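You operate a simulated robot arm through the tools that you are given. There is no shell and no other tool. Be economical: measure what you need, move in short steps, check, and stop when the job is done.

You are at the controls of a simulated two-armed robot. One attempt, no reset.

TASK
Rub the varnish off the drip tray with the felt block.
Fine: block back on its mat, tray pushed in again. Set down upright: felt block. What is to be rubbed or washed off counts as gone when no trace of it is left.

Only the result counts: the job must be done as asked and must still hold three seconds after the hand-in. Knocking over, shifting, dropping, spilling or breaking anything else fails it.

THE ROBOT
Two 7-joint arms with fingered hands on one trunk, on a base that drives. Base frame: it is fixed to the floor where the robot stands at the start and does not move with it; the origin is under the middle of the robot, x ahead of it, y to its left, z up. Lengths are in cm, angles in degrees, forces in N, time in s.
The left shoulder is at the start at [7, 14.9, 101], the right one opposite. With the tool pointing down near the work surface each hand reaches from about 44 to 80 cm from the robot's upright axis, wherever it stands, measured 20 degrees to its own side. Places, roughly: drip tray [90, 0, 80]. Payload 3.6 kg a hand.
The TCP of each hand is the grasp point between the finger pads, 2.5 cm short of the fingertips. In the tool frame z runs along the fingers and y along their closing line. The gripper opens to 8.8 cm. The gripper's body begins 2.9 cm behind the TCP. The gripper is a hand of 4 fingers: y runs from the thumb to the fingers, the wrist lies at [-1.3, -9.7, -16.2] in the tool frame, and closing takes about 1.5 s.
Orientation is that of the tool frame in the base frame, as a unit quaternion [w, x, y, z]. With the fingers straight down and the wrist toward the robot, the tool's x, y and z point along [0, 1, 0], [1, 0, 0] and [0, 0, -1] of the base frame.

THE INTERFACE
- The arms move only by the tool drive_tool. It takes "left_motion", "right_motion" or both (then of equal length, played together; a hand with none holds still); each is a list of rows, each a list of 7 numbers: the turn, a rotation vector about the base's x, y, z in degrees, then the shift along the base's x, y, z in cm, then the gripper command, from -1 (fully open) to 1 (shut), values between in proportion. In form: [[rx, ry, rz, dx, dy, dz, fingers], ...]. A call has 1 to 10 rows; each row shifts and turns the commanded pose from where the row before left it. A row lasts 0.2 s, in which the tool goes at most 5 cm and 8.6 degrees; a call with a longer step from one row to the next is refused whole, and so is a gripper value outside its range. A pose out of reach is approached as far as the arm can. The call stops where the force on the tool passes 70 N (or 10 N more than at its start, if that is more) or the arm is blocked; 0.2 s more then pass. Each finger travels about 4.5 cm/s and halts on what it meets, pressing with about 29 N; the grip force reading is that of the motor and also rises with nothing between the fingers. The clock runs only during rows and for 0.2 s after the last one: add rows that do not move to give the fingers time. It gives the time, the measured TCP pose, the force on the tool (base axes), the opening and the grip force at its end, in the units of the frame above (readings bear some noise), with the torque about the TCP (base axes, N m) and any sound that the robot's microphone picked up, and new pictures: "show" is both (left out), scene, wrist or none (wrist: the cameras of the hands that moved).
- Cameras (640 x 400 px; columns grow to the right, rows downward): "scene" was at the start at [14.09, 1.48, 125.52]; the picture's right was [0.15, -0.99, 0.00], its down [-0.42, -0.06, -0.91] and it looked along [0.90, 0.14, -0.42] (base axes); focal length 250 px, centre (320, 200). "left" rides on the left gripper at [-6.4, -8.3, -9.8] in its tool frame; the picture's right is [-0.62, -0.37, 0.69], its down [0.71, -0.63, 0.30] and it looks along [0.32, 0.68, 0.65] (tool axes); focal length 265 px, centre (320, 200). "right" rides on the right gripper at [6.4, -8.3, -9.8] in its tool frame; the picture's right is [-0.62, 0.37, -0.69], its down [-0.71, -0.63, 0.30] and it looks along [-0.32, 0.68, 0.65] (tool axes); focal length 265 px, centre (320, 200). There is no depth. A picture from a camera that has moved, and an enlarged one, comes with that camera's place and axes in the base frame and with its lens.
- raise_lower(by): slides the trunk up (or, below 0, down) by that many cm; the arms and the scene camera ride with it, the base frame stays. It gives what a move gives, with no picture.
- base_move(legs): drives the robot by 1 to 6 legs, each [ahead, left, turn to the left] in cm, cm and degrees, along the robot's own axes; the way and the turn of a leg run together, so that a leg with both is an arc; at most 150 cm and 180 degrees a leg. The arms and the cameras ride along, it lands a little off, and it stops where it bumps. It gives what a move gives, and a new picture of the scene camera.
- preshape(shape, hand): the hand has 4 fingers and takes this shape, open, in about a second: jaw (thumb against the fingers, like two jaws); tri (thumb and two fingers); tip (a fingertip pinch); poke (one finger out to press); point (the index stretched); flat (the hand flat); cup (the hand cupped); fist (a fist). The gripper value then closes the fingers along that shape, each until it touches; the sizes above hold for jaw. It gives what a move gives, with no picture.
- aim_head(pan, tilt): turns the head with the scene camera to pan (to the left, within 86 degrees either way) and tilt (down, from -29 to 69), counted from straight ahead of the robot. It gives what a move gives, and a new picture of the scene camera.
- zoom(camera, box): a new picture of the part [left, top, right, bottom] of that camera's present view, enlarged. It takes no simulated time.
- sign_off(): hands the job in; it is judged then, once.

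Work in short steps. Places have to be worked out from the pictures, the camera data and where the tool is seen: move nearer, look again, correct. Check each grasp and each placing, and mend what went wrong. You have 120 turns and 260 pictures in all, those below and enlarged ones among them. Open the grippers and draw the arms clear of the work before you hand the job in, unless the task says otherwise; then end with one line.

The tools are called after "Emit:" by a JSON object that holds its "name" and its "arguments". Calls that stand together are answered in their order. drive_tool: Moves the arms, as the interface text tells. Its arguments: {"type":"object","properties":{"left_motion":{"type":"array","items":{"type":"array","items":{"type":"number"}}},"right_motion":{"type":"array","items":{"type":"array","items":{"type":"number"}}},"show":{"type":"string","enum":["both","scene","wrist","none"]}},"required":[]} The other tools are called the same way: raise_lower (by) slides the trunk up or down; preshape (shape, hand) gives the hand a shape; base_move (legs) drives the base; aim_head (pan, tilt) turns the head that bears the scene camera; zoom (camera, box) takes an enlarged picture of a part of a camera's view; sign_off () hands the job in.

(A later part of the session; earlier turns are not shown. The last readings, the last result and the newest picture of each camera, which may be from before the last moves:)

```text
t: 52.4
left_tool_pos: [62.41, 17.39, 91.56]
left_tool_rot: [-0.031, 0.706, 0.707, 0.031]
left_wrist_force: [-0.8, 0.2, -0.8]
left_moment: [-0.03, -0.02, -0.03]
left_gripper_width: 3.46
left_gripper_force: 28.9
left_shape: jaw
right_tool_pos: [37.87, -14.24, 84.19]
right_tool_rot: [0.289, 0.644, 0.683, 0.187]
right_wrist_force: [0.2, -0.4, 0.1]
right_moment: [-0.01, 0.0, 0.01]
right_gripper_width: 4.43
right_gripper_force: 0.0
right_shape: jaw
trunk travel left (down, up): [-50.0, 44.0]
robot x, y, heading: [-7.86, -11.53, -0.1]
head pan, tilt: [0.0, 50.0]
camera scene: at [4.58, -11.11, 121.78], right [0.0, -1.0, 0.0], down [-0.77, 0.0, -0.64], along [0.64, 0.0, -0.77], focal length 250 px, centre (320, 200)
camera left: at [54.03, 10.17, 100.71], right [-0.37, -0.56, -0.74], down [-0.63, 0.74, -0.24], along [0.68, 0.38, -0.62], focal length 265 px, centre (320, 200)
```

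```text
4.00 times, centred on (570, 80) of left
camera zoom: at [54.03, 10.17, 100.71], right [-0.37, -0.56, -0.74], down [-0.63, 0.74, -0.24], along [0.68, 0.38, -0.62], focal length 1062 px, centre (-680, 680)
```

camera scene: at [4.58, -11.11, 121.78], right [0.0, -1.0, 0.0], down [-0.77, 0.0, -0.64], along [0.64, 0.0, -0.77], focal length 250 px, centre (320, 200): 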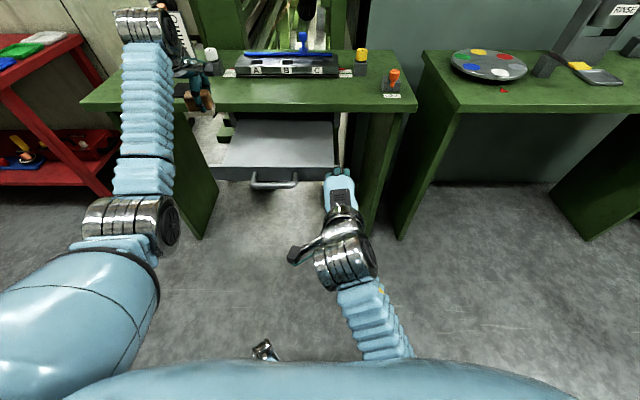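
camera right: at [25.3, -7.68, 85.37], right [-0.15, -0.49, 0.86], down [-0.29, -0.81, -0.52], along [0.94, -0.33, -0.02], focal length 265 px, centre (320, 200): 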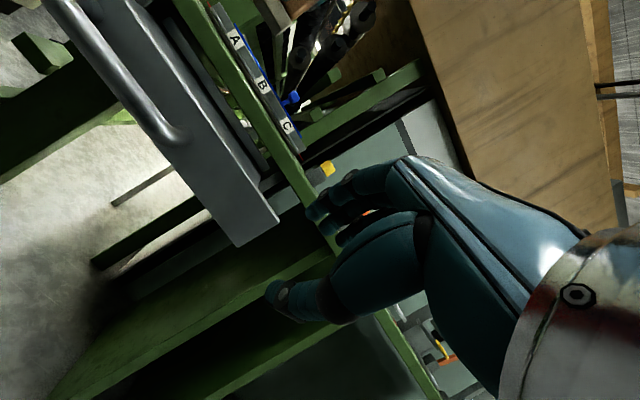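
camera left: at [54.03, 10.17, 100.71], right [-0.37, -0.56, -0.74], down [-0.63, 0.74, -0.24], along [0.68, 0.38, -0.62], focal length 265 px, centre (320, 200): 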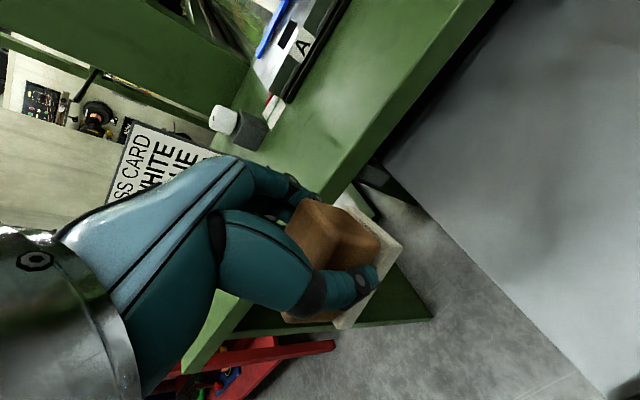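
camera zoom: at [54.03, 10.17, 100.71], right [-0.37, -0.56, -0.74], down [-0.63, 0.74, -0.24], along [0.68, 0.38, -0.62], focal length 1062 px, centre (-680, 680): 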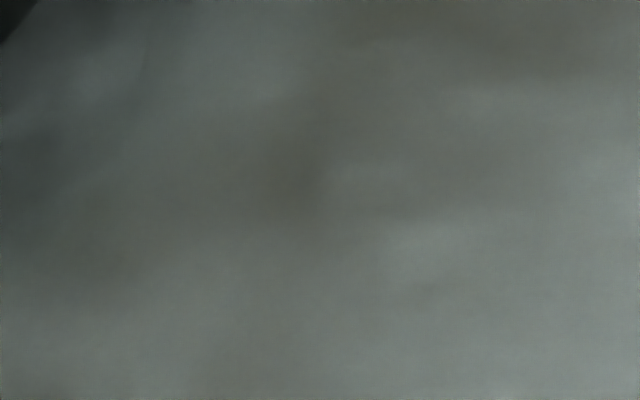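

The surface shows only reflections. For certainty I'll do one more full-coverage pass.

Emit:
{"name": "drive_tool", "arguments": {"left_motion": [[0, 0, 0, 0.3, -3, -2.5, 1], [0, 0, 0, 0.3, -3, -2.5, 1], [0, 0, 0, 0.2, -3, -2.5, 1], [0, 0, 0, 0, -0.5, -2, 1], [0, 0, 0, 0, 0, -1, 1], [0, 0, 0, 0, 0, -0.5, 1], [0, 0, 0, 0, -2, 0, 1], [0, 0, 0, 0, -2.5, 0, 1], [0, 0, 0, 0, -2.5, 0, 1], [0, 0, 0, 0, -2.5, 0, 1]], "show": "none"}}

Emit:
{"name": "drive_tool", "arguments": {"left_motion": [[0, 0, 0, 0, -2, 0, 1], [0, 0, 0, -2, 0, 0, 1], [0, 0, 0, 0, 2.5, 0, 1], [0, 0, 0, 0, 2.5, 0, 1], [0, 0, 0, 0, 2.5, 0, 1], [0, 0, 0, 0, 2.5, 0, 1], [0, 0, 0, 0, 2, 0, 1], [0, 0, 0, -1.7, 0, 0, 1], [0, 0, 0, 0, -2.5, 0, 1], [0, 0, 0, 0, -2.5, 0, 1]], "show": "none"}}

Emit:
{"name": "drive_tool", "arguments": {"left_motion": [[0, 0, 0, 0, -2.5, 0, 1], [0, 0, 0, 0, -2.5, 0, 1], [0, 0, 0, 0, 0, 2, 1], [0, 0, 0, 0, 3, 3, 1], [0, 0, 0, 0, 4, 2, 1], [0, 0, 0, 0, 4, 2, 1], [0, 0, 0, 0, 4, 2, 1], [0, 0, 0, 0, 4, 1, 1]]}}

Emit:
{"name": "zoom", "arguments": {"camera": "scene", "box": [230, 110, 342, 180]}}

```text
t: 54.6
left_tool_pos: [63.24, -1.71, 80.78]
left_tool_rot: [-0.03, 0.705, 0.708, 0.031]
left_wrist_force: [-0.3, 3.9, 10.1]
left_moment: [0.08, -0.09, 0.04]
left_gripper_width: 3.47
left_gripper_force: 29.4
left_shape: jaw
right_tool_pos: [37.72, -14.33, 84.07]
right_tool_rot: [0.289, 0.644, 0.683, 0.188]
right_wrist_force: [0.5, 0.6, 0.0]
right_moment: [0.0, 0.03, -0.01]
right_gripper_width: 4.42
right_gripper_force: 0.1
right_shape: jaw
trunk travel left (down, up): [-50.0, 44.0]
robot x, y, heading: [-8.12, -11.32, -0.0]
head pan, tilt: [0.0, 50.0]
```

```text
t: 56.8
left_tool_pos: [59.42, 3.48, 80.79]
left_tool_rot: [-0.029, 0.705, 0.708, 0.032]
left_wrist_force: [1.9, 5.2, 13.8]
left_moment: [0.09, -0.26, 0.07]
left_gripper_width: 3.47
left_gripper_force: 28.7
left_shape: jaw
right_tool_pos: [37.77, -14.13, 84.14]
right_tool_rot: [0.289, 0.643, 0.684, 0.188]
right_wrist_force: [-0.5, 1.1, -0.4]
right_moment: [0.02, 0.0, -0.01]
right_gripper_width: 4.41
right_gripper_force: 0.0
right_shape: jaw
trunk travel left (down, up): [-50.0, 44.0]
robot x, y, heading: [-7.94, -11.48, 0.2]
head pan, tilt: [0.0, 50.0]
```

```text
t: 58.6
left_tool_pos: [59.59, 17.35, 92.52]
left_tool_rot: [-0.03, 0.705, 0.708, 0.03]
left_wrist_force: [0.7, 0.4, -0.9]
left_moment: [-0.02, 0.03, -0.01]
left_gripper_width: 3.46
left_gripper_force: 28.8
left_shape: jaw
right_tool_pos: [37.88, -14.14, 84.14]
right_tool_rot: [0.288, 0.643, 0.684, 0.188]
right_wrist_force: [0.6, 1.3, 0.1]
right_moment: [-0.01, -0.02, -0.03]
right_gripper_width: 4.41
right_gripper_force: 0.2
right_shape: jaw
trunk travel left (down, up): [-50.0, 44.0]
robot x, y, heading: [-8.31, -10.93, 0.0]
head pan, tilt: [0.0, 50.0]
camera scene: at [4.7, -11.0, 121.77], right [0.0, -1.0, 0.0], down [-0.77, 0.0, -0.64], along [0.64, 0.0, -0.77], focal length 250 px, centre (320, 200)
camera left: at [51.25, 10.06, 101.62], right [-0.37, -0.56, -0.74], down [-0.63, 0.74, -0.24], along [0.68, 0.38, -0.62], focal length 265 px, centre (320, 200)
```

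scene: 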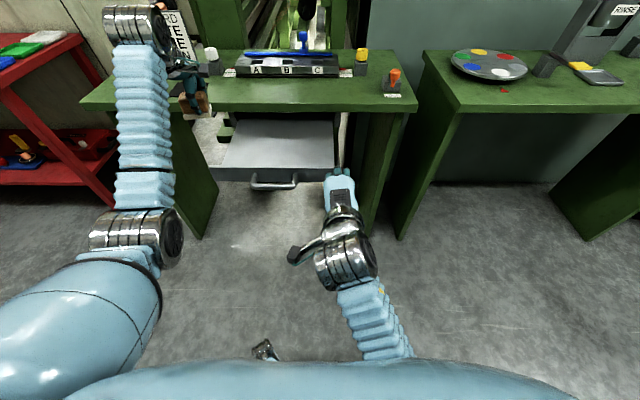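
left: 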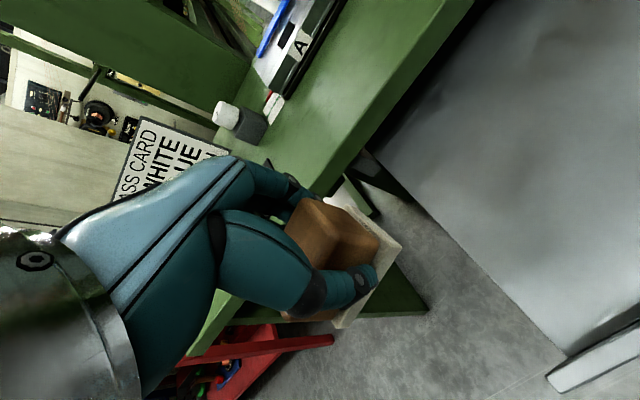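

```text
5.71 times, centred on (286, 145) of scene
camera zoom: at [4.7, -11.0, 121.77], right [0.0, -1.0, 0.0], down [-0.77, 0.0, -0.64], along [0.64, 0.0, -0.77], focal length 1427 px, centre (514, 514)
```

zoom: 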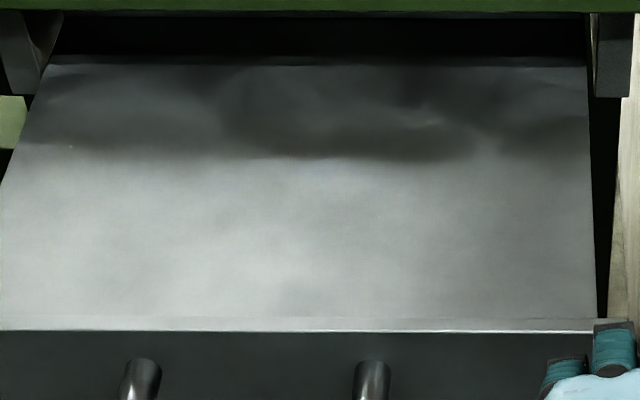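

The tray is clean. Next, the block goes back on its mat. I'll raise the right hand clear of the tray, lift the left a bit, then drive left and forward.

Emit:
{"name": "drive_tool", "arguments": {"left_motion": [[0, 0, 0, 0, 2, 2, 1], [0, 0, 0, 0, 2, 2, 1], [0, 0, 0, 0, 0, 0, 1], [0, 0, 0, 0, 0, 0, 1]], "right_motion": [[0, 0, 0, 0, 0, 3, 0], [0, 0, 0, 0, 0, 4, 0], [0, 0, 0, 0, 0, 4, 0], [0, 0, 0, 0, 0, 4, 0]], "show": "scene"}}

```text
t: 59.4
left_tool_pos: [59.74, 21.2, 96.47]
left_tool_rot: [-0.03, 0.706, 0.707, 0.031]
left_wrist_force: [0.8, -0.6, -1.7]
left_moment: [-0.01, 0.0, -0.02]
left_gripper_width: 3.47
left_gripper_force: 29.0
left_shape: jaw
right_tool_pos: [37.83, -15.62, 89.95]
right_tool_rot: [0.342, 0.612, 0.703, 0.115]
right_wrist_force: [0.1, 0.3, 0.2]
right_moment: [-0.01, 0.02, 0.0]
right_gripper_width: 4.43
right_gripper_force: 0.1
right_shape: jaw
trunk travel left (down, up): [-50.0, 44.0]
robot x, y, heading: [-8.13, -11.45, -0.2]
head pan, tilt: [0.0, 50.0]
stopped in row 4 (right hand): the arm was blocked; the commanded pose is now the measured one
camera scene: at [4.84, -11.15, 121.77], right [0.0, -1.0, 0.0], down [-0.77, 0.0, -0.64], along [0.64, 0.0, -0.77], focal length 250 px, centre (320, 200)
```

scene: 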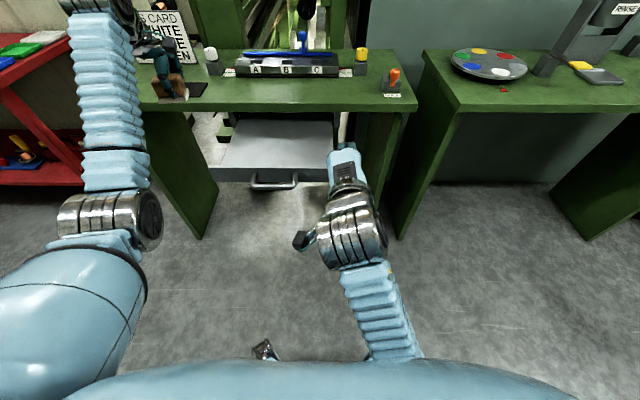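

The right arm is near a limit close to the body. I'll move it forward and up while turning it back to fingers-down.

Emit:
{"name": "drive_tool", "arguments": {"right_motion": [[0, 0, 0, 3, -0.5, 1, 0], [3.2, 6.4, -1.3, 3, -0.5, 1.5, 0], [3.2, 6.4, -1.3, 3, -0.5, 1.5, 0], [3.2, 6.4, -1.3, 2, -0.5, 2, 0], [3.2, 6.4, -1.3, 2, 0, 2, 0], [3.2, 6.4, -1.3, 0, 0, 2, 0], [3.2, 6.4, -1.3, 0, 0, 2, 0], [0, 0, 0, 0, 0, 3, 0]], "show": "scene"}}

```text
t: 60.1
left_tool_pos: [59.61, 21.18, 96.57]
left_tool_rot: [-0.03, 0.706, 0.707, 0.029]
left_wrist_force: [0.4, 0.7, -0.6]
left_moment: [-0.03, 0.01, -0.02]
left_gripper_width: 3.45
left_gripper_force: 29.0
left_shape: jaw
right_tool_pos: [44.7, -20.9, 88.91]
right_tool_rot: [0.334, 0.622, 0.708, 0.006]
right_wrist_force: [0.3, 0.1, -0.2]
right_moment: [-0.02, -0.02, 0.0]
right_gripper_width: 4.43
right_gripper_force: 0.0
right_shape: jaw
trunk travel left (down, up): [-50.0, 44.0]
robot x, y, heading: [-8.2, -11.07, 0.1]
head pan, tilt: [0.0, 50.0]
stopped in row 3 (right hand): the arm was blocked; the commanded pose is now the measured one
camera scene: at [4.74, -11.12, 121.76], right [0.0, -1.0, 0.0], down [-0.77, 0.0, -0.64], along [0.64, 0.0, -0.77], focal length 250 px, centre (320, 200)
```

scene: 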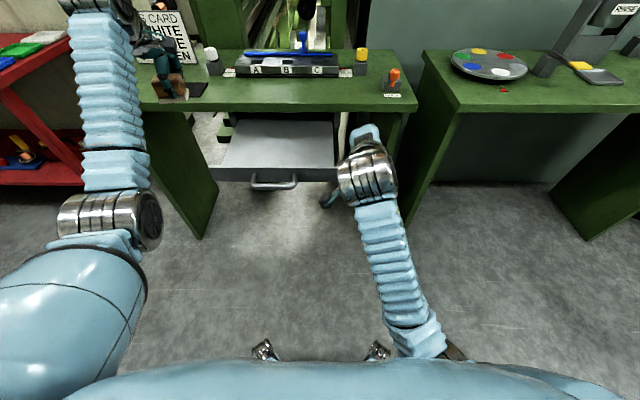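

I'll move the right hand by translation only, outward and up, before rotating.

Emit:
{"name": "drive_tool", "arguments": {"right_motion": [[0, 0, 0, 1, 0, 3, 0], [0, 0, 0, 1, 0, 3, 0], [0, 0, 0, 1, 0, 3, 0], [0, 0, 0, 1, 0, 3, 0], [0, 0, 0, 0, 0, 3, 0]], "show": "scene"}}

```text
t: 61.5
left_tool_pos: [59.63, 21.2, 96.6]
left_tool_rot: [-0.031, 0.706, 0.707, 0.03]
left_wrist_force: [0.4, 0.1, 0.0]
left_moment: [0.0, 0.04, 0.0]
left_gripper_width: 3.45
left_gripper_force: 29.2
left_shape: jaw
right_tool_pos: [49.54, -24.75, 102.65]
right_tool_rot: [0.363, 0.632, 0.683, -0.046]
right_wrist_force: [-0.4, 0.7, -0.6]
right_moment: [0.02, 0.02, 0.03]
right_gripper_width: 4.4
right_gripper_force: 0.0
right_shape: jaw
trunk travel left (down, up): [-50.0, 44.0]
robot x, y, heading: [-8.05, -11.26, 0.1]
head pan, tilt: [0.0, 50.0]
stopped in row 5 (right hand): the arm was blocked; the commanded pose is now the measured one
camera scene: at [4.77, -11.15, 121.76], right [0.0, -1.0, 0.0], down [-0.77, 0.0, -0.64], along [0.64, 0.0, -0.77], focal length 250 px, centre (320, 200)
```

scene: 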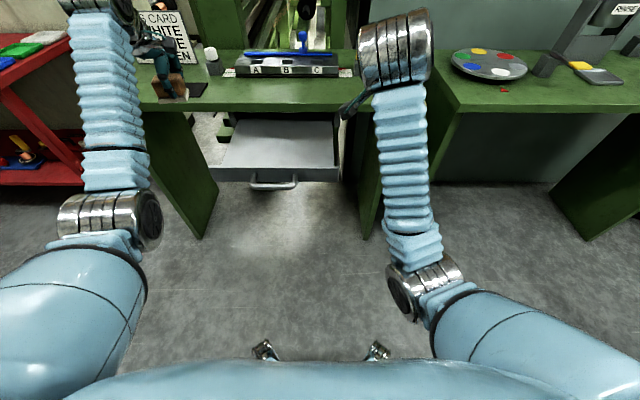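

The arm has swung round to a normal posture. Next I'll rotate the right hand to fingers-down.

Emit:
{"name": "drive_tool", "arguments": {"right_motion": [[5.65, 4.4, -0.7, 0, 0.5, 1, 0], [5.65, 4.4, -0.7, 0, 0.5, 1, 0], [5.65, 4.4, -0.7, 0, 0.5, 1, 0], [5.65, 4.4, -0.7, 0, 0.5, 1, 0], [5.65, 4.4, -0.7, 0, 0.5, 1, 0], [5.65, 4.4, -0.7, 0, 0.5, 1, 0]], "show": "scene"}}

```text
t: 62.4
left_tool_pos: [59.71, 21.17, 96.46]
left_tool_rot: [-0.031, 0.706, 0.707, 0.03]
left_wrist_force: [1.0, -0.2, -0.5]
left_moment: [-0.02, 0.0, -0.01]
left_gripper_width: 3.45
left_gripper_force: 29.2
left_shape: jaw
right_tool_pos: [50.4, -28.31, 105.16]
right_tool_rot: [0.185, 0.72, 0.666, -0.063]
right_wrist_force: [-0.2, -0.2, 0.4]
right_moment: [0.02, 0.03, 0.02]
right_gripper_width: 4.39
right_gripper_force: 0.1
right_shape: jaw
trunk travel left (down, up): [-50.0, 44.0]
robot x, y, heading: [-7.77, -11.51, 0.1]
head pan, tilt: [0.0, 50.0]
stopped in row 4 (right hand): the arm was blocked; the commanded pose is now the measured one
camera scene: at [4.73, -11.14, 121.77], right [0.0, -1.0, 0.0], down [-0.77, 0.0, -0.64], along [0.64, 0.0, -0.77], focal length 250 px, centre (320, 200)
```

scene: 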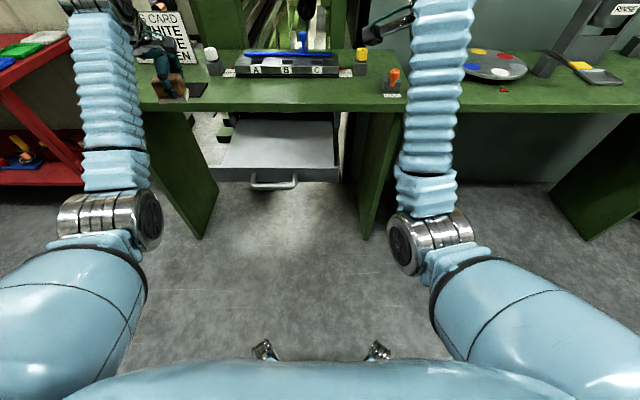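

It's progressing. I'll finish the rotation, moving back toward the centre.

Emit:
{"name": "drive_tool", "arguments": {"right_motion": [[0, 0, 0, 0, 1, 0, 0], [5, 2.5, 1.1, 0, 1, 0, 0], [5, 2.5, 1.1, 0, 1, 0, 0], [5, 2.5, 1.1, 0, 1, 0, 0], [5, 2.5, 1.1, 0, 1, 0, 0], [0, 0, 0, 0, 1, 0, 0]], "show": "none"}}

```text
t: 63.6
left_tool_pos: [59.58, 21.15, 96.5]
left_tool_rot: [-0.031, 0.706, 0.707, 0.03]
left_wrist_force: [-0.8, 0.0, -1.0]
left_moment: [0.03, 0.0, -0.05]
left_gripper_width: 3.48
left_gripper_force: 28.9
left_shape: jaw
right_tool_pos: [51.41, -31.57, 104.58]
right_tool_rot: [0.049, 0.761, 0.646, -0.041]
right_wrist_force: [0.1, 0.1, -0.2]
right_moment: [0.01, -0.02, 0.02]
right_gripper_width: 4.42
right_gripper_force: 0.0
right_shape: jaw
right hand out of reach, approached as far as the arm can: row 5
trunk travel left (down, up): [-50.0, 44.0]
robot x, y, heading: [-7.67, -11.45, -0.1]
head pan, tilt: [0.0, 50.0]
stopped in row 5 (right hand): the arm was blocked; the commanded pose is now the measured one
```

The right hand is high and clear. I'll drive left 8 cm and then forward 18 cm.

Emit:
{"name": "base_move", "arguments": {"legs": [[0, 8, 0], [18, 0, 0]]}}

Emit:
{"name": "zoom", "arguments": {"camera": "scene", "box": [130, 60, 290, 160]}}

```text
t: 67.8
left_tool_pos: [77.66, 29.07, 96.47]
left_tool_rot: [-0.03, 0.706, 0.707, 0.03]
left_wrist_force: [0.4, 0.2, -1.7]
left_moment: [-0.04, 0.03, -0.01]
left_gripper_width: 3.45
left_gripper_force: 28.5
left_shape: jaw
right_tool_pos: [69.37, -24.34, 104.31]
right_tool_rot: [0.053, 0.764, 0.641, -0.047]
right_wrist_force: [-1.1, -0.1, -0.6]
right_moment: [-0.02, 0.03, 0.0]
right_gripper_width: 4.4
right_gripper_force: 0.0
right_shape: jaw
trunk travel left (down, up): [-50.0, 44.0]
robot x, y, heading: [10.44, -3.26, -0.1]
head pan, tilt: [0.0, 50.0]
camera scene: at [23.0, -3.22, 121.77], right [0.0, -1.0, 0.0], down [-0.77, 0.0, -0.64], along [0.64, 0.0, -0.77], focal length 250 px, centre (320, 200)
```

scene: 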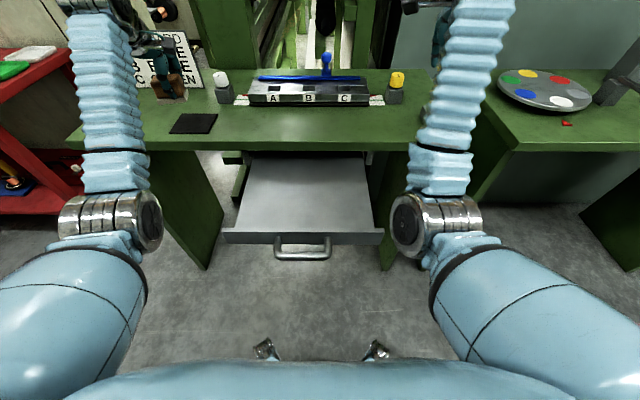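

```text
4.00 times, centred on (210, 110) of scene
camera zoom: at [23.0, -3.22, 121.77], right [0.0, -1.0, 0.0], down [-0.77, 0.0, -0.64], along [0.64, 0.0, -0.77], focal length 999 px, centre (760, 560)
```

zoom: 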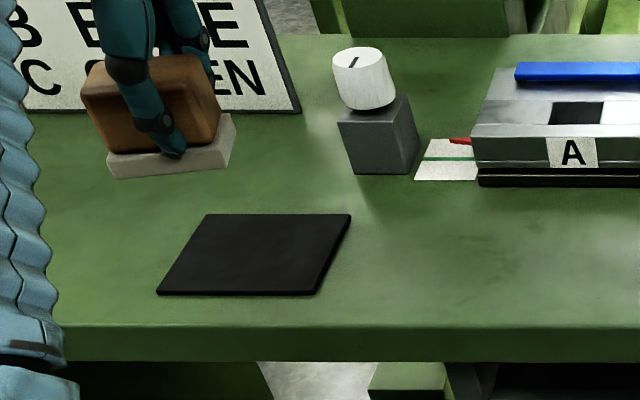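

The mat centre is at (79.0, 29.0), and the block sits about 0.9 cm left of the TCP. I'll position above the mat, take out a bit of roll, and lower.

Emit:
{"name": "drive_tool", "arguments": {"left_motion": [[-2, 0, 0, 1, -0.4, -2, 1], [0, 0, 0, 0.5, -0.2, -2, 1], [0, 0, 0, 0, 0, -2, 1], [0, 0, 0, 0, 0, 0, 1]]}}

Emit:
{"name": "zoom", "arguments": {"camera": "scene", "box": [130, 60, 290, 160]}}

Emit:
{"name": "zoom", "arguments": {"camera": "left", "box": [260, 150, 500, 350]}}

```text
t: 68.8
left_tool_pos: [79.14, 28.53, 90.57]
left_tool_rot: [-0.018, 0.706, 0.707, 0.017]
left_wrist_force: [-0.2, 0.4, -0.7]
left_moment: [0.02, 0.0, 0.01]
left_gripper_width: 3.45
left_gripper_force: 29.3
left_shape: jaw
right_tool_pos: [69.41, -24.38, 104.34]
right_tool_rot: [0.053, 0.766, 0.639, -0.047]
right_wrist_force: [0.7, -0.1, 0.1]
right_moment: [0.03, -0.04, 0.0]
right_gripper_width: 4.43
right_gripper_force: 0.1
right_shape: jaw
trunk travel left (down, up): [-50.0, 44.0]
robot x, y, heading: [10.38, -3.32, -0.0]
head pan, tilt: [0.0, 50.0]
camera scene: at [23.0, -3.16, 121.77], right [0.0, -1.0, 0.0], down [-0.77, 0.0, -0.64], along [0.64, 0.0, -0.77], focal length 250 px, centre (320, 200)
camera left: at [70.81, 21.68, 99.91], right [-0.37, -0.58, -0.72], down [-0.63, 0.73, -0.27], along [0.68, 0.36, -0.64], focal length 265 px, centre (320, 200)
```

scene: 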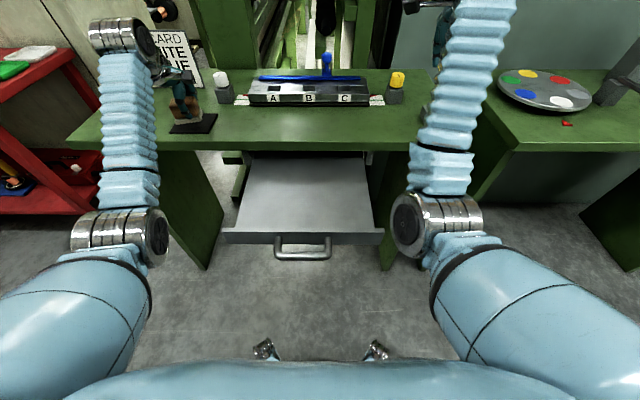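
left: 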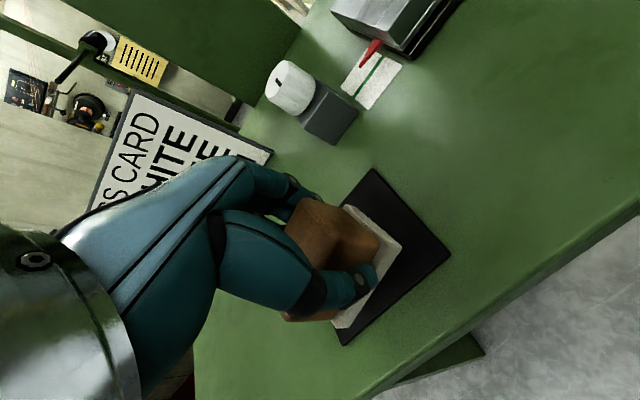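

```text
4.00 times, centred on (210, 110) of scene
camera zoom: at [23.0, -3.16, 121.77], right [0.0, -1.0, 0.0], down [-0.77, 0.0, -0.64], along [0.64, 0.0, -0.77], focal length 999 px, centre (760, 560)
```

zoom: 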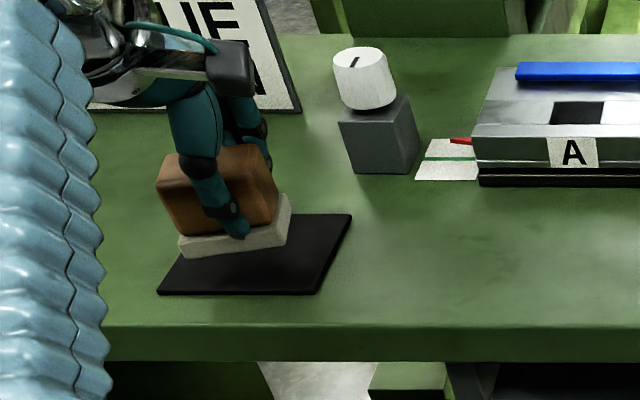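

```text
2.00 times, centred on (380, 250) of left
camera zoom: at [70.81, 21.68, 99.91], right [-0.37, -0.58, -0.72], down [-0.63, 0.73, -0.27], along [0.68, 0.36, -0.64], focal length 531 px, centre (200, 100)
```

zoom: 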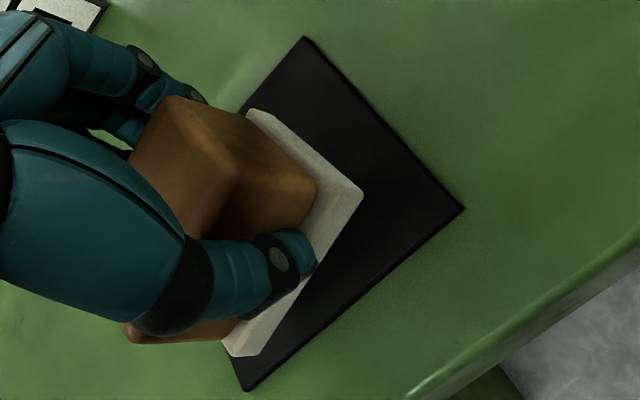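

The felt's right side is still up by some degrees. I'll roll the hand +5°, nudge −0.5 in y, and lower to contact.

Emit:
{"name": "drive_tool", "arguments": {"left_motion": [[5, 0, 0, 0, -0.5, 0, 1], [0, 0, 0, 0, 0, -0.4, 1], [0, 0, 0, 0, 0, -0.3, 1], [0, 0, 0, 0, 0, -0.3, 1], [0, 0, 0, 0, 0, 0, 1]], "show": "none"}}

Emit:
{"name": "zoom", "arguments": {"camera": "scene", "box": [130, 60, 290, 160]}}

```text
t: 70.0
left_tool_pos: [79.19, 28.24, 89.48]
left_tool_rot: [-0.048, 0.705, 0.706, 0.049]
left_wrist_force: [-0.5, -0.1, -0.7]
left_moment: [-0.02, 0.0, 0.02]
left_gripper_width: 3.46
left_gripper_force: 28.4
left_shape: jaw
right_tool_pos: [69.18, -24.46, 104.37]
right_tool_rot: [0.053, 0.766, 0.639, -0.047]
right_wrist_force: [1.3, 0.0, -0.2]
right_moment: [0.01, 0.01, -0.02]
right_gripper_width: 4.4
right_gripper_force: 0.1
right_shape: jaw
trunk travel left (down, up): [-50.0, 44.0]
robot x, y, heading: [10.22, -3.22, 0.1]
head pan, tilt: [0.0, 50.0]
```

```text
4.00 times, centred on (210, 110) of scene
camera zoom: at [22.96, -3.12, 121.77], right [0.0, -1.0, 0.0], down [-0.77, 0.0, -0.64], along [0.64, 0.0, -0.77], focal length 999 px, centre (760, 560)
```

zoom: 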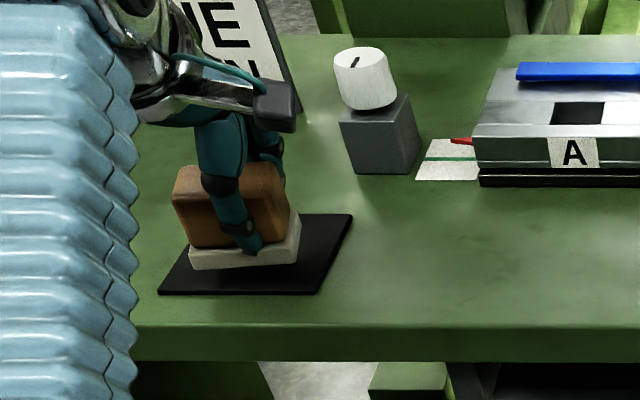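

Nearly level and centred over the mat. I'll keep lowering until contact.

Emit:
{"name": "drive_tool", "arguments": {"left_motion": [[0, 0, 0, 0, 0, -0.3, 1], [0, 0, 0, 0, 0, -0.3, 1], [0, 0, 0, 0, 0, -0.2, 1], [0, 0, 0, 0, 0, 0, 1]], "show": "none"}}

Emit:
{"name": "zoom", "arguments": {"camera": "scene", "box": [130, 60, 290, 160]}}

```text
t: 71.0
left_tool_pos: [79.17, 28.1, 88.64]
left_tool_rot: [-0.048, 0.705, 0.706, 0.049]
left_wrist_force: [-0.4, -0.9, -0.8]
left_moment: [0.02, -0.02, -0.01]
left_gripper_width: 3.47
left_gripper_force: 29.4
left_shape: jaw
right_tool_pos: [69.21, -24.36, 104.25]
right_tool_rot: [0.053, 0.766, 0.639, -0.048]
right_wrist_force: [0.5, 0.2, -0.2]
right_moment: [-0.01, 0.0, 0.01]
right_gripper_width: 4.39
right_gripper_force: 0.2
right_shape: jaw
trunk travel left (down, up): [-50.0, 44.0]
robot x, y, heading: [10.19, -3.19, 0.2]
head pan, tilt: [0.0, 50.0]
```

```text
4.00 times, centred on (210, 110) of scene
camera zoom: at [22.98, -3.13, 121.77], right [0.0, -1.0, 0.0], down [-0.77, 0.0, -0.64], along [0.64, 0.0, -0.77], focal length 999 px, centre (760, 560)
```

zoom: 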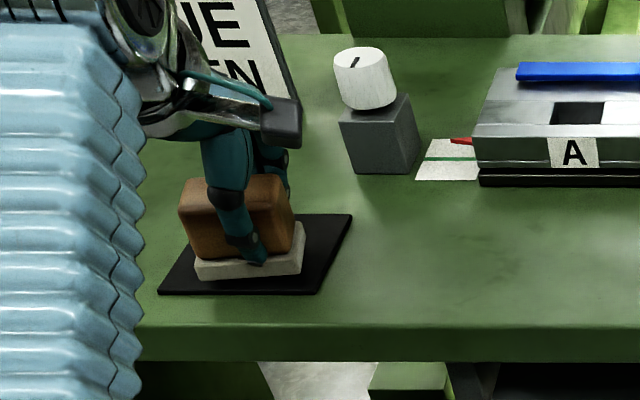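

No contact yet. I'll shift +0.8 in x to centre it and keep lowering.

Emit:
{"name": "drive_tool", "arguments": {"left_motion": [[0, 0, 0, 0.8, 0, -0.1, 1], [0, 0, 0, 0, 0, -0.3, 1], [0, 0, 0, 0, 0, -0.2, 1], [0, 0, 0, 0, 0, 0, 1]], "show": "none"}}

```text
t: 72.0
left_tool_pos: [80.08, 28.04, 88.16]
left_tool_rot: [-0.049, 0.705, 0.705, 0.049]
left_wrist_force: [0.7, 0.6, 0.4]
left_moment: [-0.03, 0.0, 0.0]
left_gripper_width: 3.47
left_gripper_force: 28.7
left_shape: jaw
right_tool_pos: [69.36, -24.34, 104.34]
right_tool_rot: [0.053, 0.766, 0.639, -0.047]
right_wrist_force: [0.5, -0.1, 0.3]
right_moment: [0.0, 0.0, 0.02]
right_gripper_width: 4.4
right_gripper_force: 0.0
right_shape: jaw
trunk travel left (down, up): [-50.0, 44.0]
robot x, y, heading: [10.0, -3.02, -0.1]
head pan, tilt: [0.0, 50.0]
```

Emit:
{"name": "drive_tool", "arguments": {"left_motion": [[0, 0, 0, 0, 0, -0.2, 1], [0, 0, 0, 0, 0, -0.2, 1], [0, 0, 0, 0, 0, 0, 1]], "show": "wrist"}}

Emit:
{"name": "zoom", "arguments": {"camera": "scene", "box": [160, 80, 256, 140]}}

```text
t: 72.8
left_tool_pos: [79.89, 28.03, 88.05]
left_tool_rot: [-0.047, 0.705, 0.706, 0.053]
left_wrist_force: [4.6, 3.1, 12.1]
left_moment: [-0.02, -0.21, 0.02]
left_gripper_width: 3.47
left_gripper_force: 28.6
left_shape: jaw
right_tool_pos: [69.16, -24.47, 104.4]
right_tool_rot: [0.054, 0.766, 0.639, -0.046]
right_wrist_force: [-0.3, 0.5, 0.7]
right_moment: [0.0, -0.01, -0.01]
right_gripper_width: 4.44
right_gripper_force: 0.0
right_shape: jaw
trunk travel left (down, up): [-50.0, 44.0]
robot x, y, heading: [10.4, -3.48, -0.1]
head pan, tilt: [0.0, 50.0]
camera left: at [71.48, 20.35, 96.71], right [-0.36, -0.52, -0.77], down [-0.63, 0.75, -0.21], along [0.69, 0.41, -0.6], focal length 265 px, centre (320, 200)
```

left: 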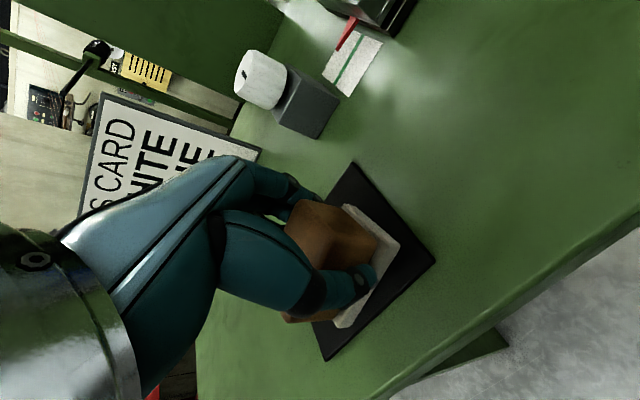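

```text
6.67 times, centred on (208, 110) of scene
camera zoom: at [22.82, -3.17, 121.8], right [0.0, -1.0, 0.0], down [-0.77, 0.0, -0.64], along [0.64, 0.0, -0.77], focal length 1664 px, centre (1067, 800)
```

zoom: 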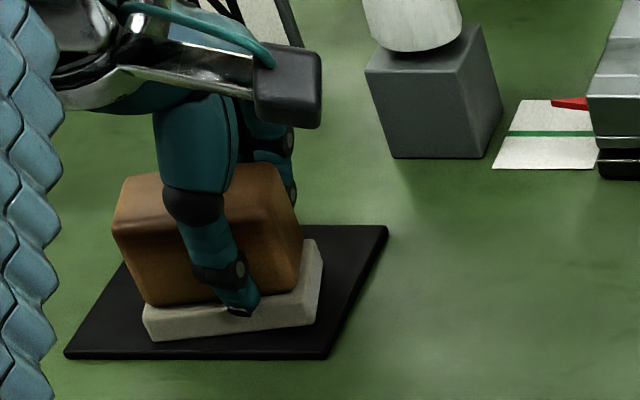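

Contact at 12 N with the block fully over the mat. I'll ease the load and open gradually.

Emit:
{"name": "drive_tool", "arguments": {"left_motion": [[0, 0, 0, 0, 0, 0.1, 0.2], [0, 0, 0, 0, 0, 0, 0.1], [0, 0, 0, 0, 0, 0, 0.0], [0, 0, 0, 0, 0, 0, -0.2], [0, 0, 0, 0, 0, 0, -0.5], [0, 0, 0, 0, 0, 0, -0.8], [0, 0, 0, 0, 0, 0, -0.8]], "show": "wrist"}}

Emit:
{"name": "zoom", "arguments": {"camera": "scene", "box": [160, 80, 256, 140]}}

```text
t: 74.4
left_tool_pos: [79.92, 28.08, 87.81]
left_tool_rot: [-0.049, 0.705, 0.705, 0.049]
left_wrist_force: [-0.3, 0.6, -0.1]
left_moment: [0.03, 0.0, 0.01]
left_gripper_width: 7.91
left_gripper_force: 0.0
left_shape: jaw
right_tool_pos: [69.34, -24.41, 104.33]
right_tool_rot: [0.053, 0.765, 0.64, -0.047]
right_wrist_force: [-0.2, 0.1, -0.9]
right_moment: [-0.02, -0.01, -0.01]
right_gripper_width: 4.44
right_gripper_force: 0.1
right_shape: jaw
trunk travel left (down, up): [-50.0, 44.0]
robot x, y, heading: [10.29, -3.2, -0.0]
head pan, tilt: [0.0, 50.0]
camera left: at [71.56, 20.35, 96.55], right [-0.37, -0.52, -0.77], down [-0.63, 0.75, -0.2], along [0.68, 0.41, -0.6], focal length 265 px, centre (320, 200)
```

left: 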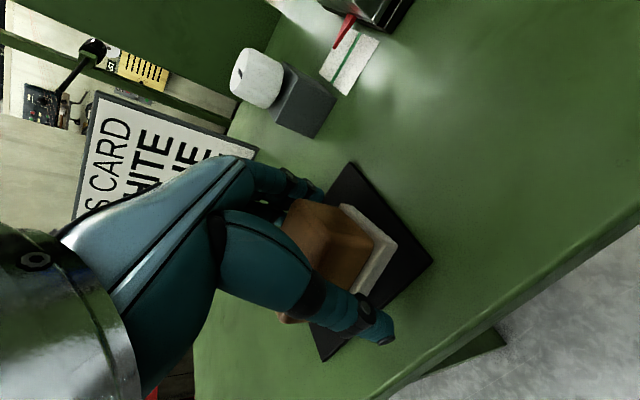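

```text
6.67 times, centred on (208, 110) of scene
camera zoom: at [22.95, -3.14, 121.77], right [0.0, -1.0, 0.0], down [-0.77, 0.0, -0.64], along [0.64, 0.0, -0.77], focal length 1664 px, centre (1067, 800)
```

zoom: 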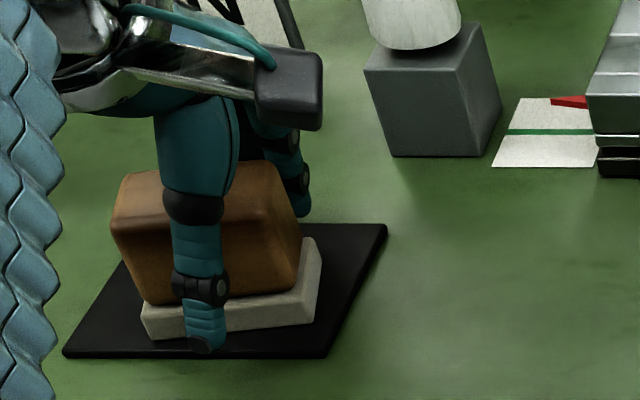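

Released, and the block is sitting on the mat. I'll raise the hand straight up.

Emit:
{"name": "drive_tool", "arguments": {"left_motion": [[0, 0, 0, 0, 0, 1, -1], [0, 0, 0, 0, 0, 2, -1], [0, 0, 0, 0, 0, 3, -1], [0, 0, 0, 0, 0, 4, -1], [0, 0, 0, -2, 0, 4, -1], [0, 0, 0, -4, 0, 2, -1], [0, 0, 0, -4, 0, 2, -1]]}}

Emit:
{"name": "zoom", "arguments": {"camera": "scene", "box": [160, 80, 256, 140]}}

```text
t: 76.0
left_tool_pos: [69.82, 28.07, 105.85]
left_tool_rot: [-0.048, 0.706, 0.705, 0.049]
left_wrist_force: [-0.2, 0.7, 0.0]
left_moment: [-0.02, 0.02, 0.02]
left_gripper_width: 8.77
left_gripper_force: 0.1
left_shape: jaw
right_tool_pos: [69.19, -24.37, 104.39]
right_tool_rot: [0.054, 0.765, 0.639, -0.047]
right_wrist_force: [0.8, 0.1, 0.1]
right_moment: [-0.03, 0.0, 0.04]
right_gripper_width: 4.44
right_gripper_force: 0.1
right_shape: jaw
trunk travel left (down, up): [-50.0, 44.0]
robot x, y, heading: [10.54, -3.26, 0.0]
head pan, tilt: [0.0, 50.0]
camera scene: at [22.82, -3.08, 121.79], right [0.0, -1.0, 0.0], down [-0.77, 0.0, -0.64], along [0.64, 0.0, -0.77], focal length 250 px, centre (320, 200)
camera left: at [61.37, 20.36, 114.55], right [-0.37, -0.52, -0.77], down [-0.63, 0.75, -0.2], along [0.68, 0.41, -0.6], focal length 265 px, centre (320, 200)
```

scene: 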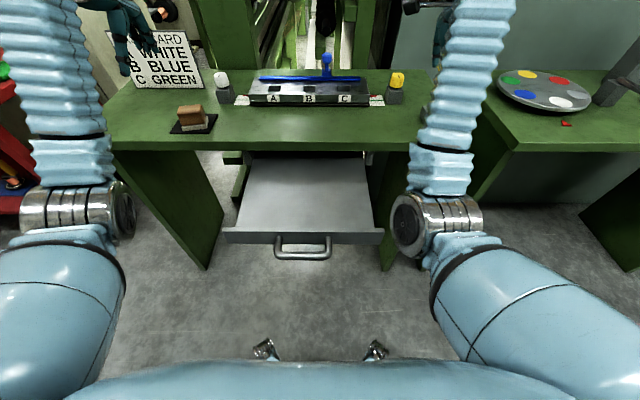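
left: 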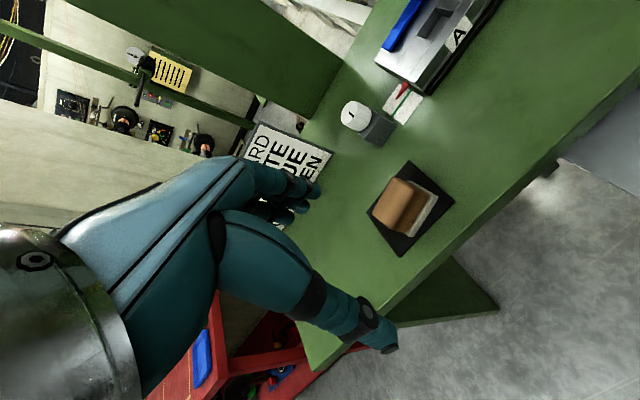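

```text
6.67 times, centred on (208, 110) of scene
camera zoom: at [22.82, -3.08, 121.79], right [0.0, -1.0, 0.0], down [-0.77, 0.0, -0.64], along [0.64, 0.0, -0.77], focal length 1664 px, centre (1067, 800)
```

zoom: 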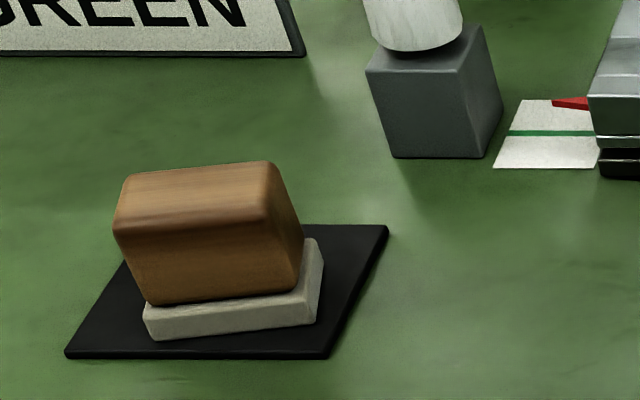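

The felt block stands upright on its mat. Before closing the tray I'll check it once more, then drive back to regrip the handle.

Emit:
{"name": "zoom", "arguments": {"camera": "scene", "box": [220, 145, 388, 250]}}

Emit:
{"name": "base_move", "arguments": {"legs": [[-31, 0, 0], [0, 3, 0]]}}

```text
3.81 times, centred on (304, 198) of scene
camera zoom: at [22.82, -3.08, 121.79], right [0.0, -1.0, 0.0], down [-0.77, 0.0, -0.64], along [0.64, 0.0, -0.77], focal length 951 px, centre (381, 210)
```

zoom: 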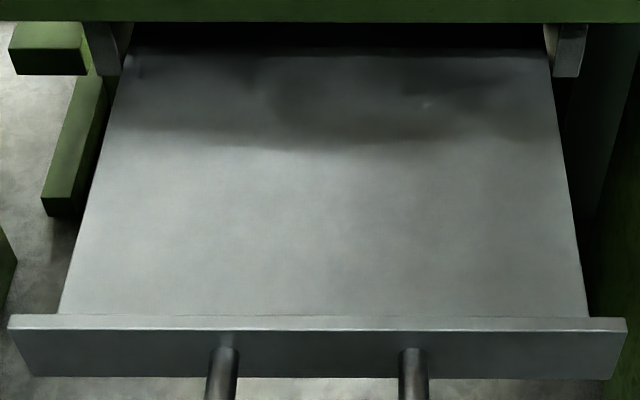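

```text
t: 81.2
left_tool_pos: [38.97, 31.14, 105.76]
left_tool_rot: [-0.048, 0.706, 0.705, 0.049]
left_wrist_force: [0.2, 0.0, -1.5]
left_moment: [-0.01, 0.01, 0.0]
left_gripper_width: 8.73
left_gripper_force: 0.2
left_shape: jaw
right_tool_pos: [38.4, -21.19, 104.34]
right_tool_rot: [0.053, 0.765, 0.64, -0.048]
right_wrist_force: [1.3, 0.1, 0.5]
right_moment: [-0.03, 0.0, -0.01]
right_gripper_width: 4.41
right_gripper_force: 0.1
right_shape: jaw
trunk travel left (down, up): [-50.0, 44.0]
robot x, y, heading: [-20.58, 0.19, -0.2]
head pan, tilt: [0.0, 50.0]
camera scene: at [-7.9, 0.24, 121.78], right [0.0, -1.0, 0.0], down [-0.77, 0.0, -0.64], along [0.64, 0.0, -0.77], focal length 250 px, centre (320, 200)
```

scene: 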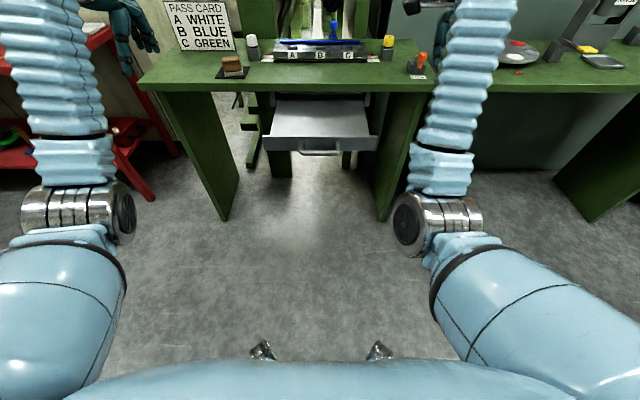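

The tray is clean all over. I'll bring the right hand back to the 60° tilted pose in front of the handle.

Emit:
{"name": "drive_tool", "arguments": {"right_motion": [[4.1, 0.2, 5.05, -2, 3.5, 1, -0.2], [4.1, 0.2, 5.05, -2, 3.5, 0, -0.2], [0, -7.5, 0, -0.5, 1.8, -3, -0.2], [0, -7.5, 0, -0.5, 1.8, -3, -0.2], [0, -7.5, 0, -0.5, 1.8, -3, -0.2], [0, -7.5, 0, -0.5, 1.8, -3, -0.2], [0, -7.5, 0, -0.5, 1.8, -3, -0.2], [0, -7.5, 0, -0.5, 1.8, -3, -0.2], [0, -7.5, 0, -0.5, 1.8, -3, -0.2], [0, -7.5, 0, -0.5, 1.8, -3, -0.2]]}}

```text
t: 81.7
left_tool_pos: [39.06, 30.94, 105.87]
left_tool_rot: [-0.049, 0.706, 0.705, 0.049]
left_wrist_force: [-0.8, -0.3, -0.2]
left_moment: [0.0, -0.02, -0.03]
left_gripper_width: 8.77
left_gripper_force: 0.2
left_shape: jaw
right_tool_pos: [37.11, -25.51, 105.05]
right_tool_rot: [0.054, 0.784, 0.616, -0.048]
right_wrist_force: [-0.7, 0.9, -0.3]
right_moment: [0.02, -0.02, 0.0]
right_gripper_width: 5.24
right_gripper_force: 0.1
right_shape: jaw
right hand out of reach, approached as far as the arm can: row 1, 2
trunk travel left (down, up): [-50.0, 44.0]
robot x, y, heading: [-20.39, 0.11, -0.1]
head pan, tilt: [0.0, 50.0]
stopped in row 2 (right hand): the arm was blocked; the commanded pose is now the measured one
camera scene: at [-7.87, 0.13, 121.78], right [0.0, -1.0, 0.0], down [-0.77, 0.0, -0.64], along [0.64, 0.0, -0.77], focal length 250 px, centre (320, 200)
camera right: at [30.67, -16.05, 113.68], right [0.22, -0.58, 0.78], down [-0.78, -0.58, -0.21], along [0.58, -0.57, -0.58], focal length 265 px, centre (320, 200)
```

scene: 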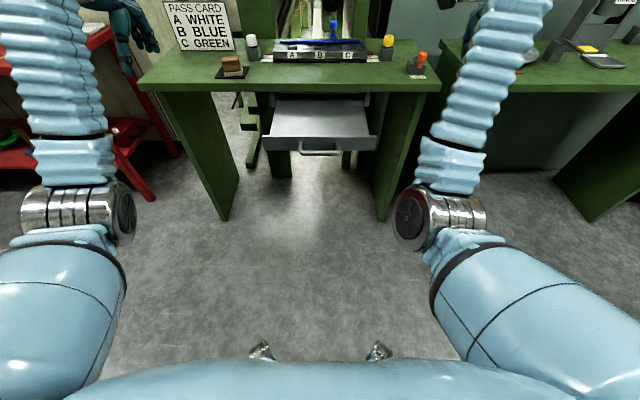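
right: 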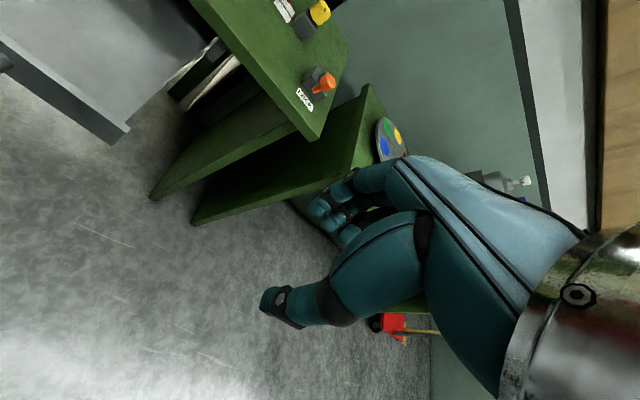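

The right arm is stuck in an awkward wrist posture, but it's high and clear. The left arm is free, so I'll use it on the handle, mirroring the first grasp.

Emit:
{"name": "drive_tool", "arguments": {"left_motion": [[-8, 0, 0, -1, -3, -1, -0.2], [0, -7.5, 0, -1, -3, -3, -0.2], [0, -7.5, 0, -1, -3, -3, -0.2], [0, -7.5, 0, -1, -3, -3, -0.2], [0, -7.5, 0, -1, -3, -3, -0.2], [0, -7.5, 0, -1, -3, -3, -0.2], [0, -7.5, 0, -1, -3, -3, -0.2], [0, -7.5, 0, -1, -3, -3, -0.2], [0, -7.5, 0, -1, -3, -3, -0.2], [0, 0, 0, 0, -3, -1, -0.2]]}}

```text
t: 83.9
left_tool_pos: [30.33, 1.85, 79.5]
left_tool_rot: [0.347, 0.615, 0.608, 0.364]
left_wrist_force: [0.6, -0.6, -0.6]
left_moment: [-0.02, 0.02, 0.0]
left_gripper_width: 5.3
left_gripper_force: 0.1
left_shape: jaw
right_tool_pos: [37.3, -25.39, 104.96]
right_tool_rot: [0.052, 0.784, 0.616, -0.05]
right_wrist_force: [0.3, -0.5, -0.7]
right_moment: [0.0, 0.01, -0.01]
right_gripper_width: 5.22
right_gripper_force: 0.0
right_shape: jaw
trunk travel left (down, up): [-50.0, 44.0]
robot x, y, heading: [-20.62, -0.37, -0.5]
head pan, tilt: [0.0, 50.0]
camera scene: at [-7.71, 0.19, 121.85], right [0.0, -1.0, 0.0], down [-0.77, 0.0, -0.64], along [0.64, 0.0, -0.77], focal length 250 px, centre (320, 200)
camera left: at [17.71, -4.55, 76.8], right [0.42, -0.6, -0.68], down [-0.05, 0.73, -0.68], along [0.91, 0.32, 0.28], focal length 265 px, centre (320, 200)
```

scene: 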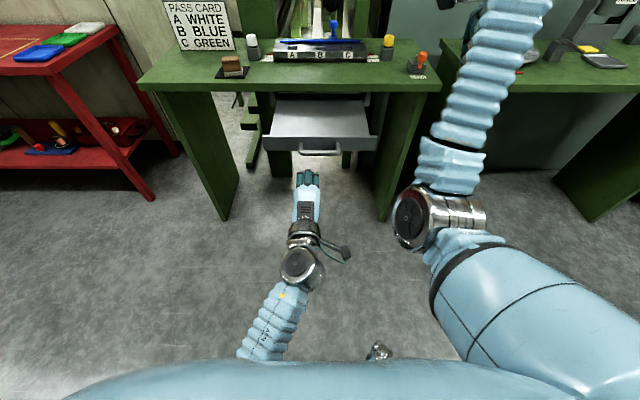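
left: 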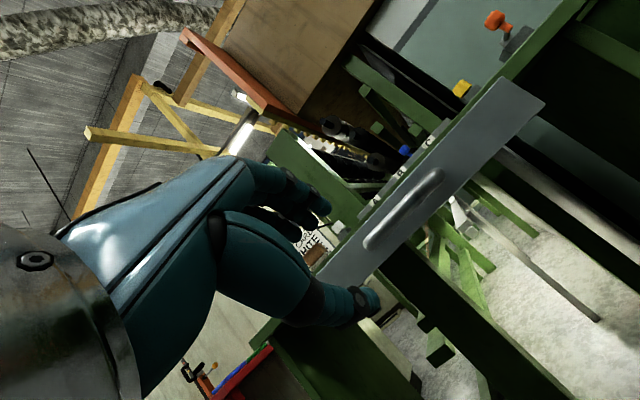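

The left hand is in front of the handle, which is at about (45.3, 0, 78). I'll approach.

Emit:
{"name": "drive_tool", "arguments": {"left_motion": [[0, 0, 0, 3, -1.2, -0.4, -0.2], [0, 0, 0, 4, 0, 0, -0.2], [0, 0, 0, 3, 0, 0, -0.2]], "show": "both"}}

```text
t: 84.7
left_tool_pos: [39.64, 0.51, 77.37]
left_tool_rot: [0.335, 0.625, 0.606, 0.361]
left_wrist_force: [0.4, 0.4, -0.1]
left_moment: [-0.01, 0.01, 0.0]
left_gripper_width: 5.31
left_gripper_force: 0.0
left_shape: jaw
right_tool_pos: [37.27, -25.59, 104.85]
right_tool_rot: [0.052, 0.784, 0.616, -0.049]
right_wrist_force: [0.4, -0.1, -0.5]
right_moment: [0.01, 0.0, 0.01]
right_gripper_width: 5.26
right_gripper_force: 0.0
right_shape: jaw
trunk travel left (down, up): [-50.0, 44.0]
robot x, y, heading: [-20.21, 0.06, -0.1]
head pan, tilt: [0.0, 50.0]
camera scene: at [-7.78, 0.0, 121.76], right [0.0, -1.0, 0.0], down [-0.77, 0.0, -0.64], along [0.64, 0.0, -0.77], focal length 250 px, centre (320, 200)
camera left: at [26.93, -5.71, 74.99], right [0.4, -0.59, -0.7], down [-0.06, 0.75, -0.66], along [0.91, 0.31, 0.26], focal length 265 px, centre (320, 200)
```

scene: 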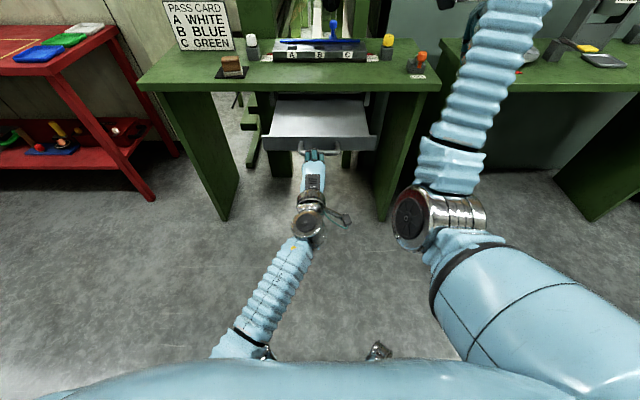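
left: 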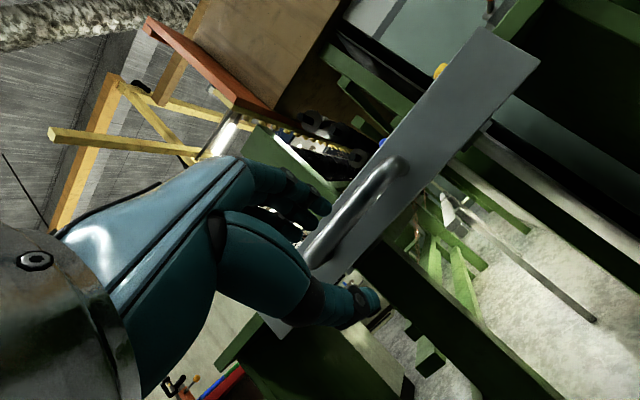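

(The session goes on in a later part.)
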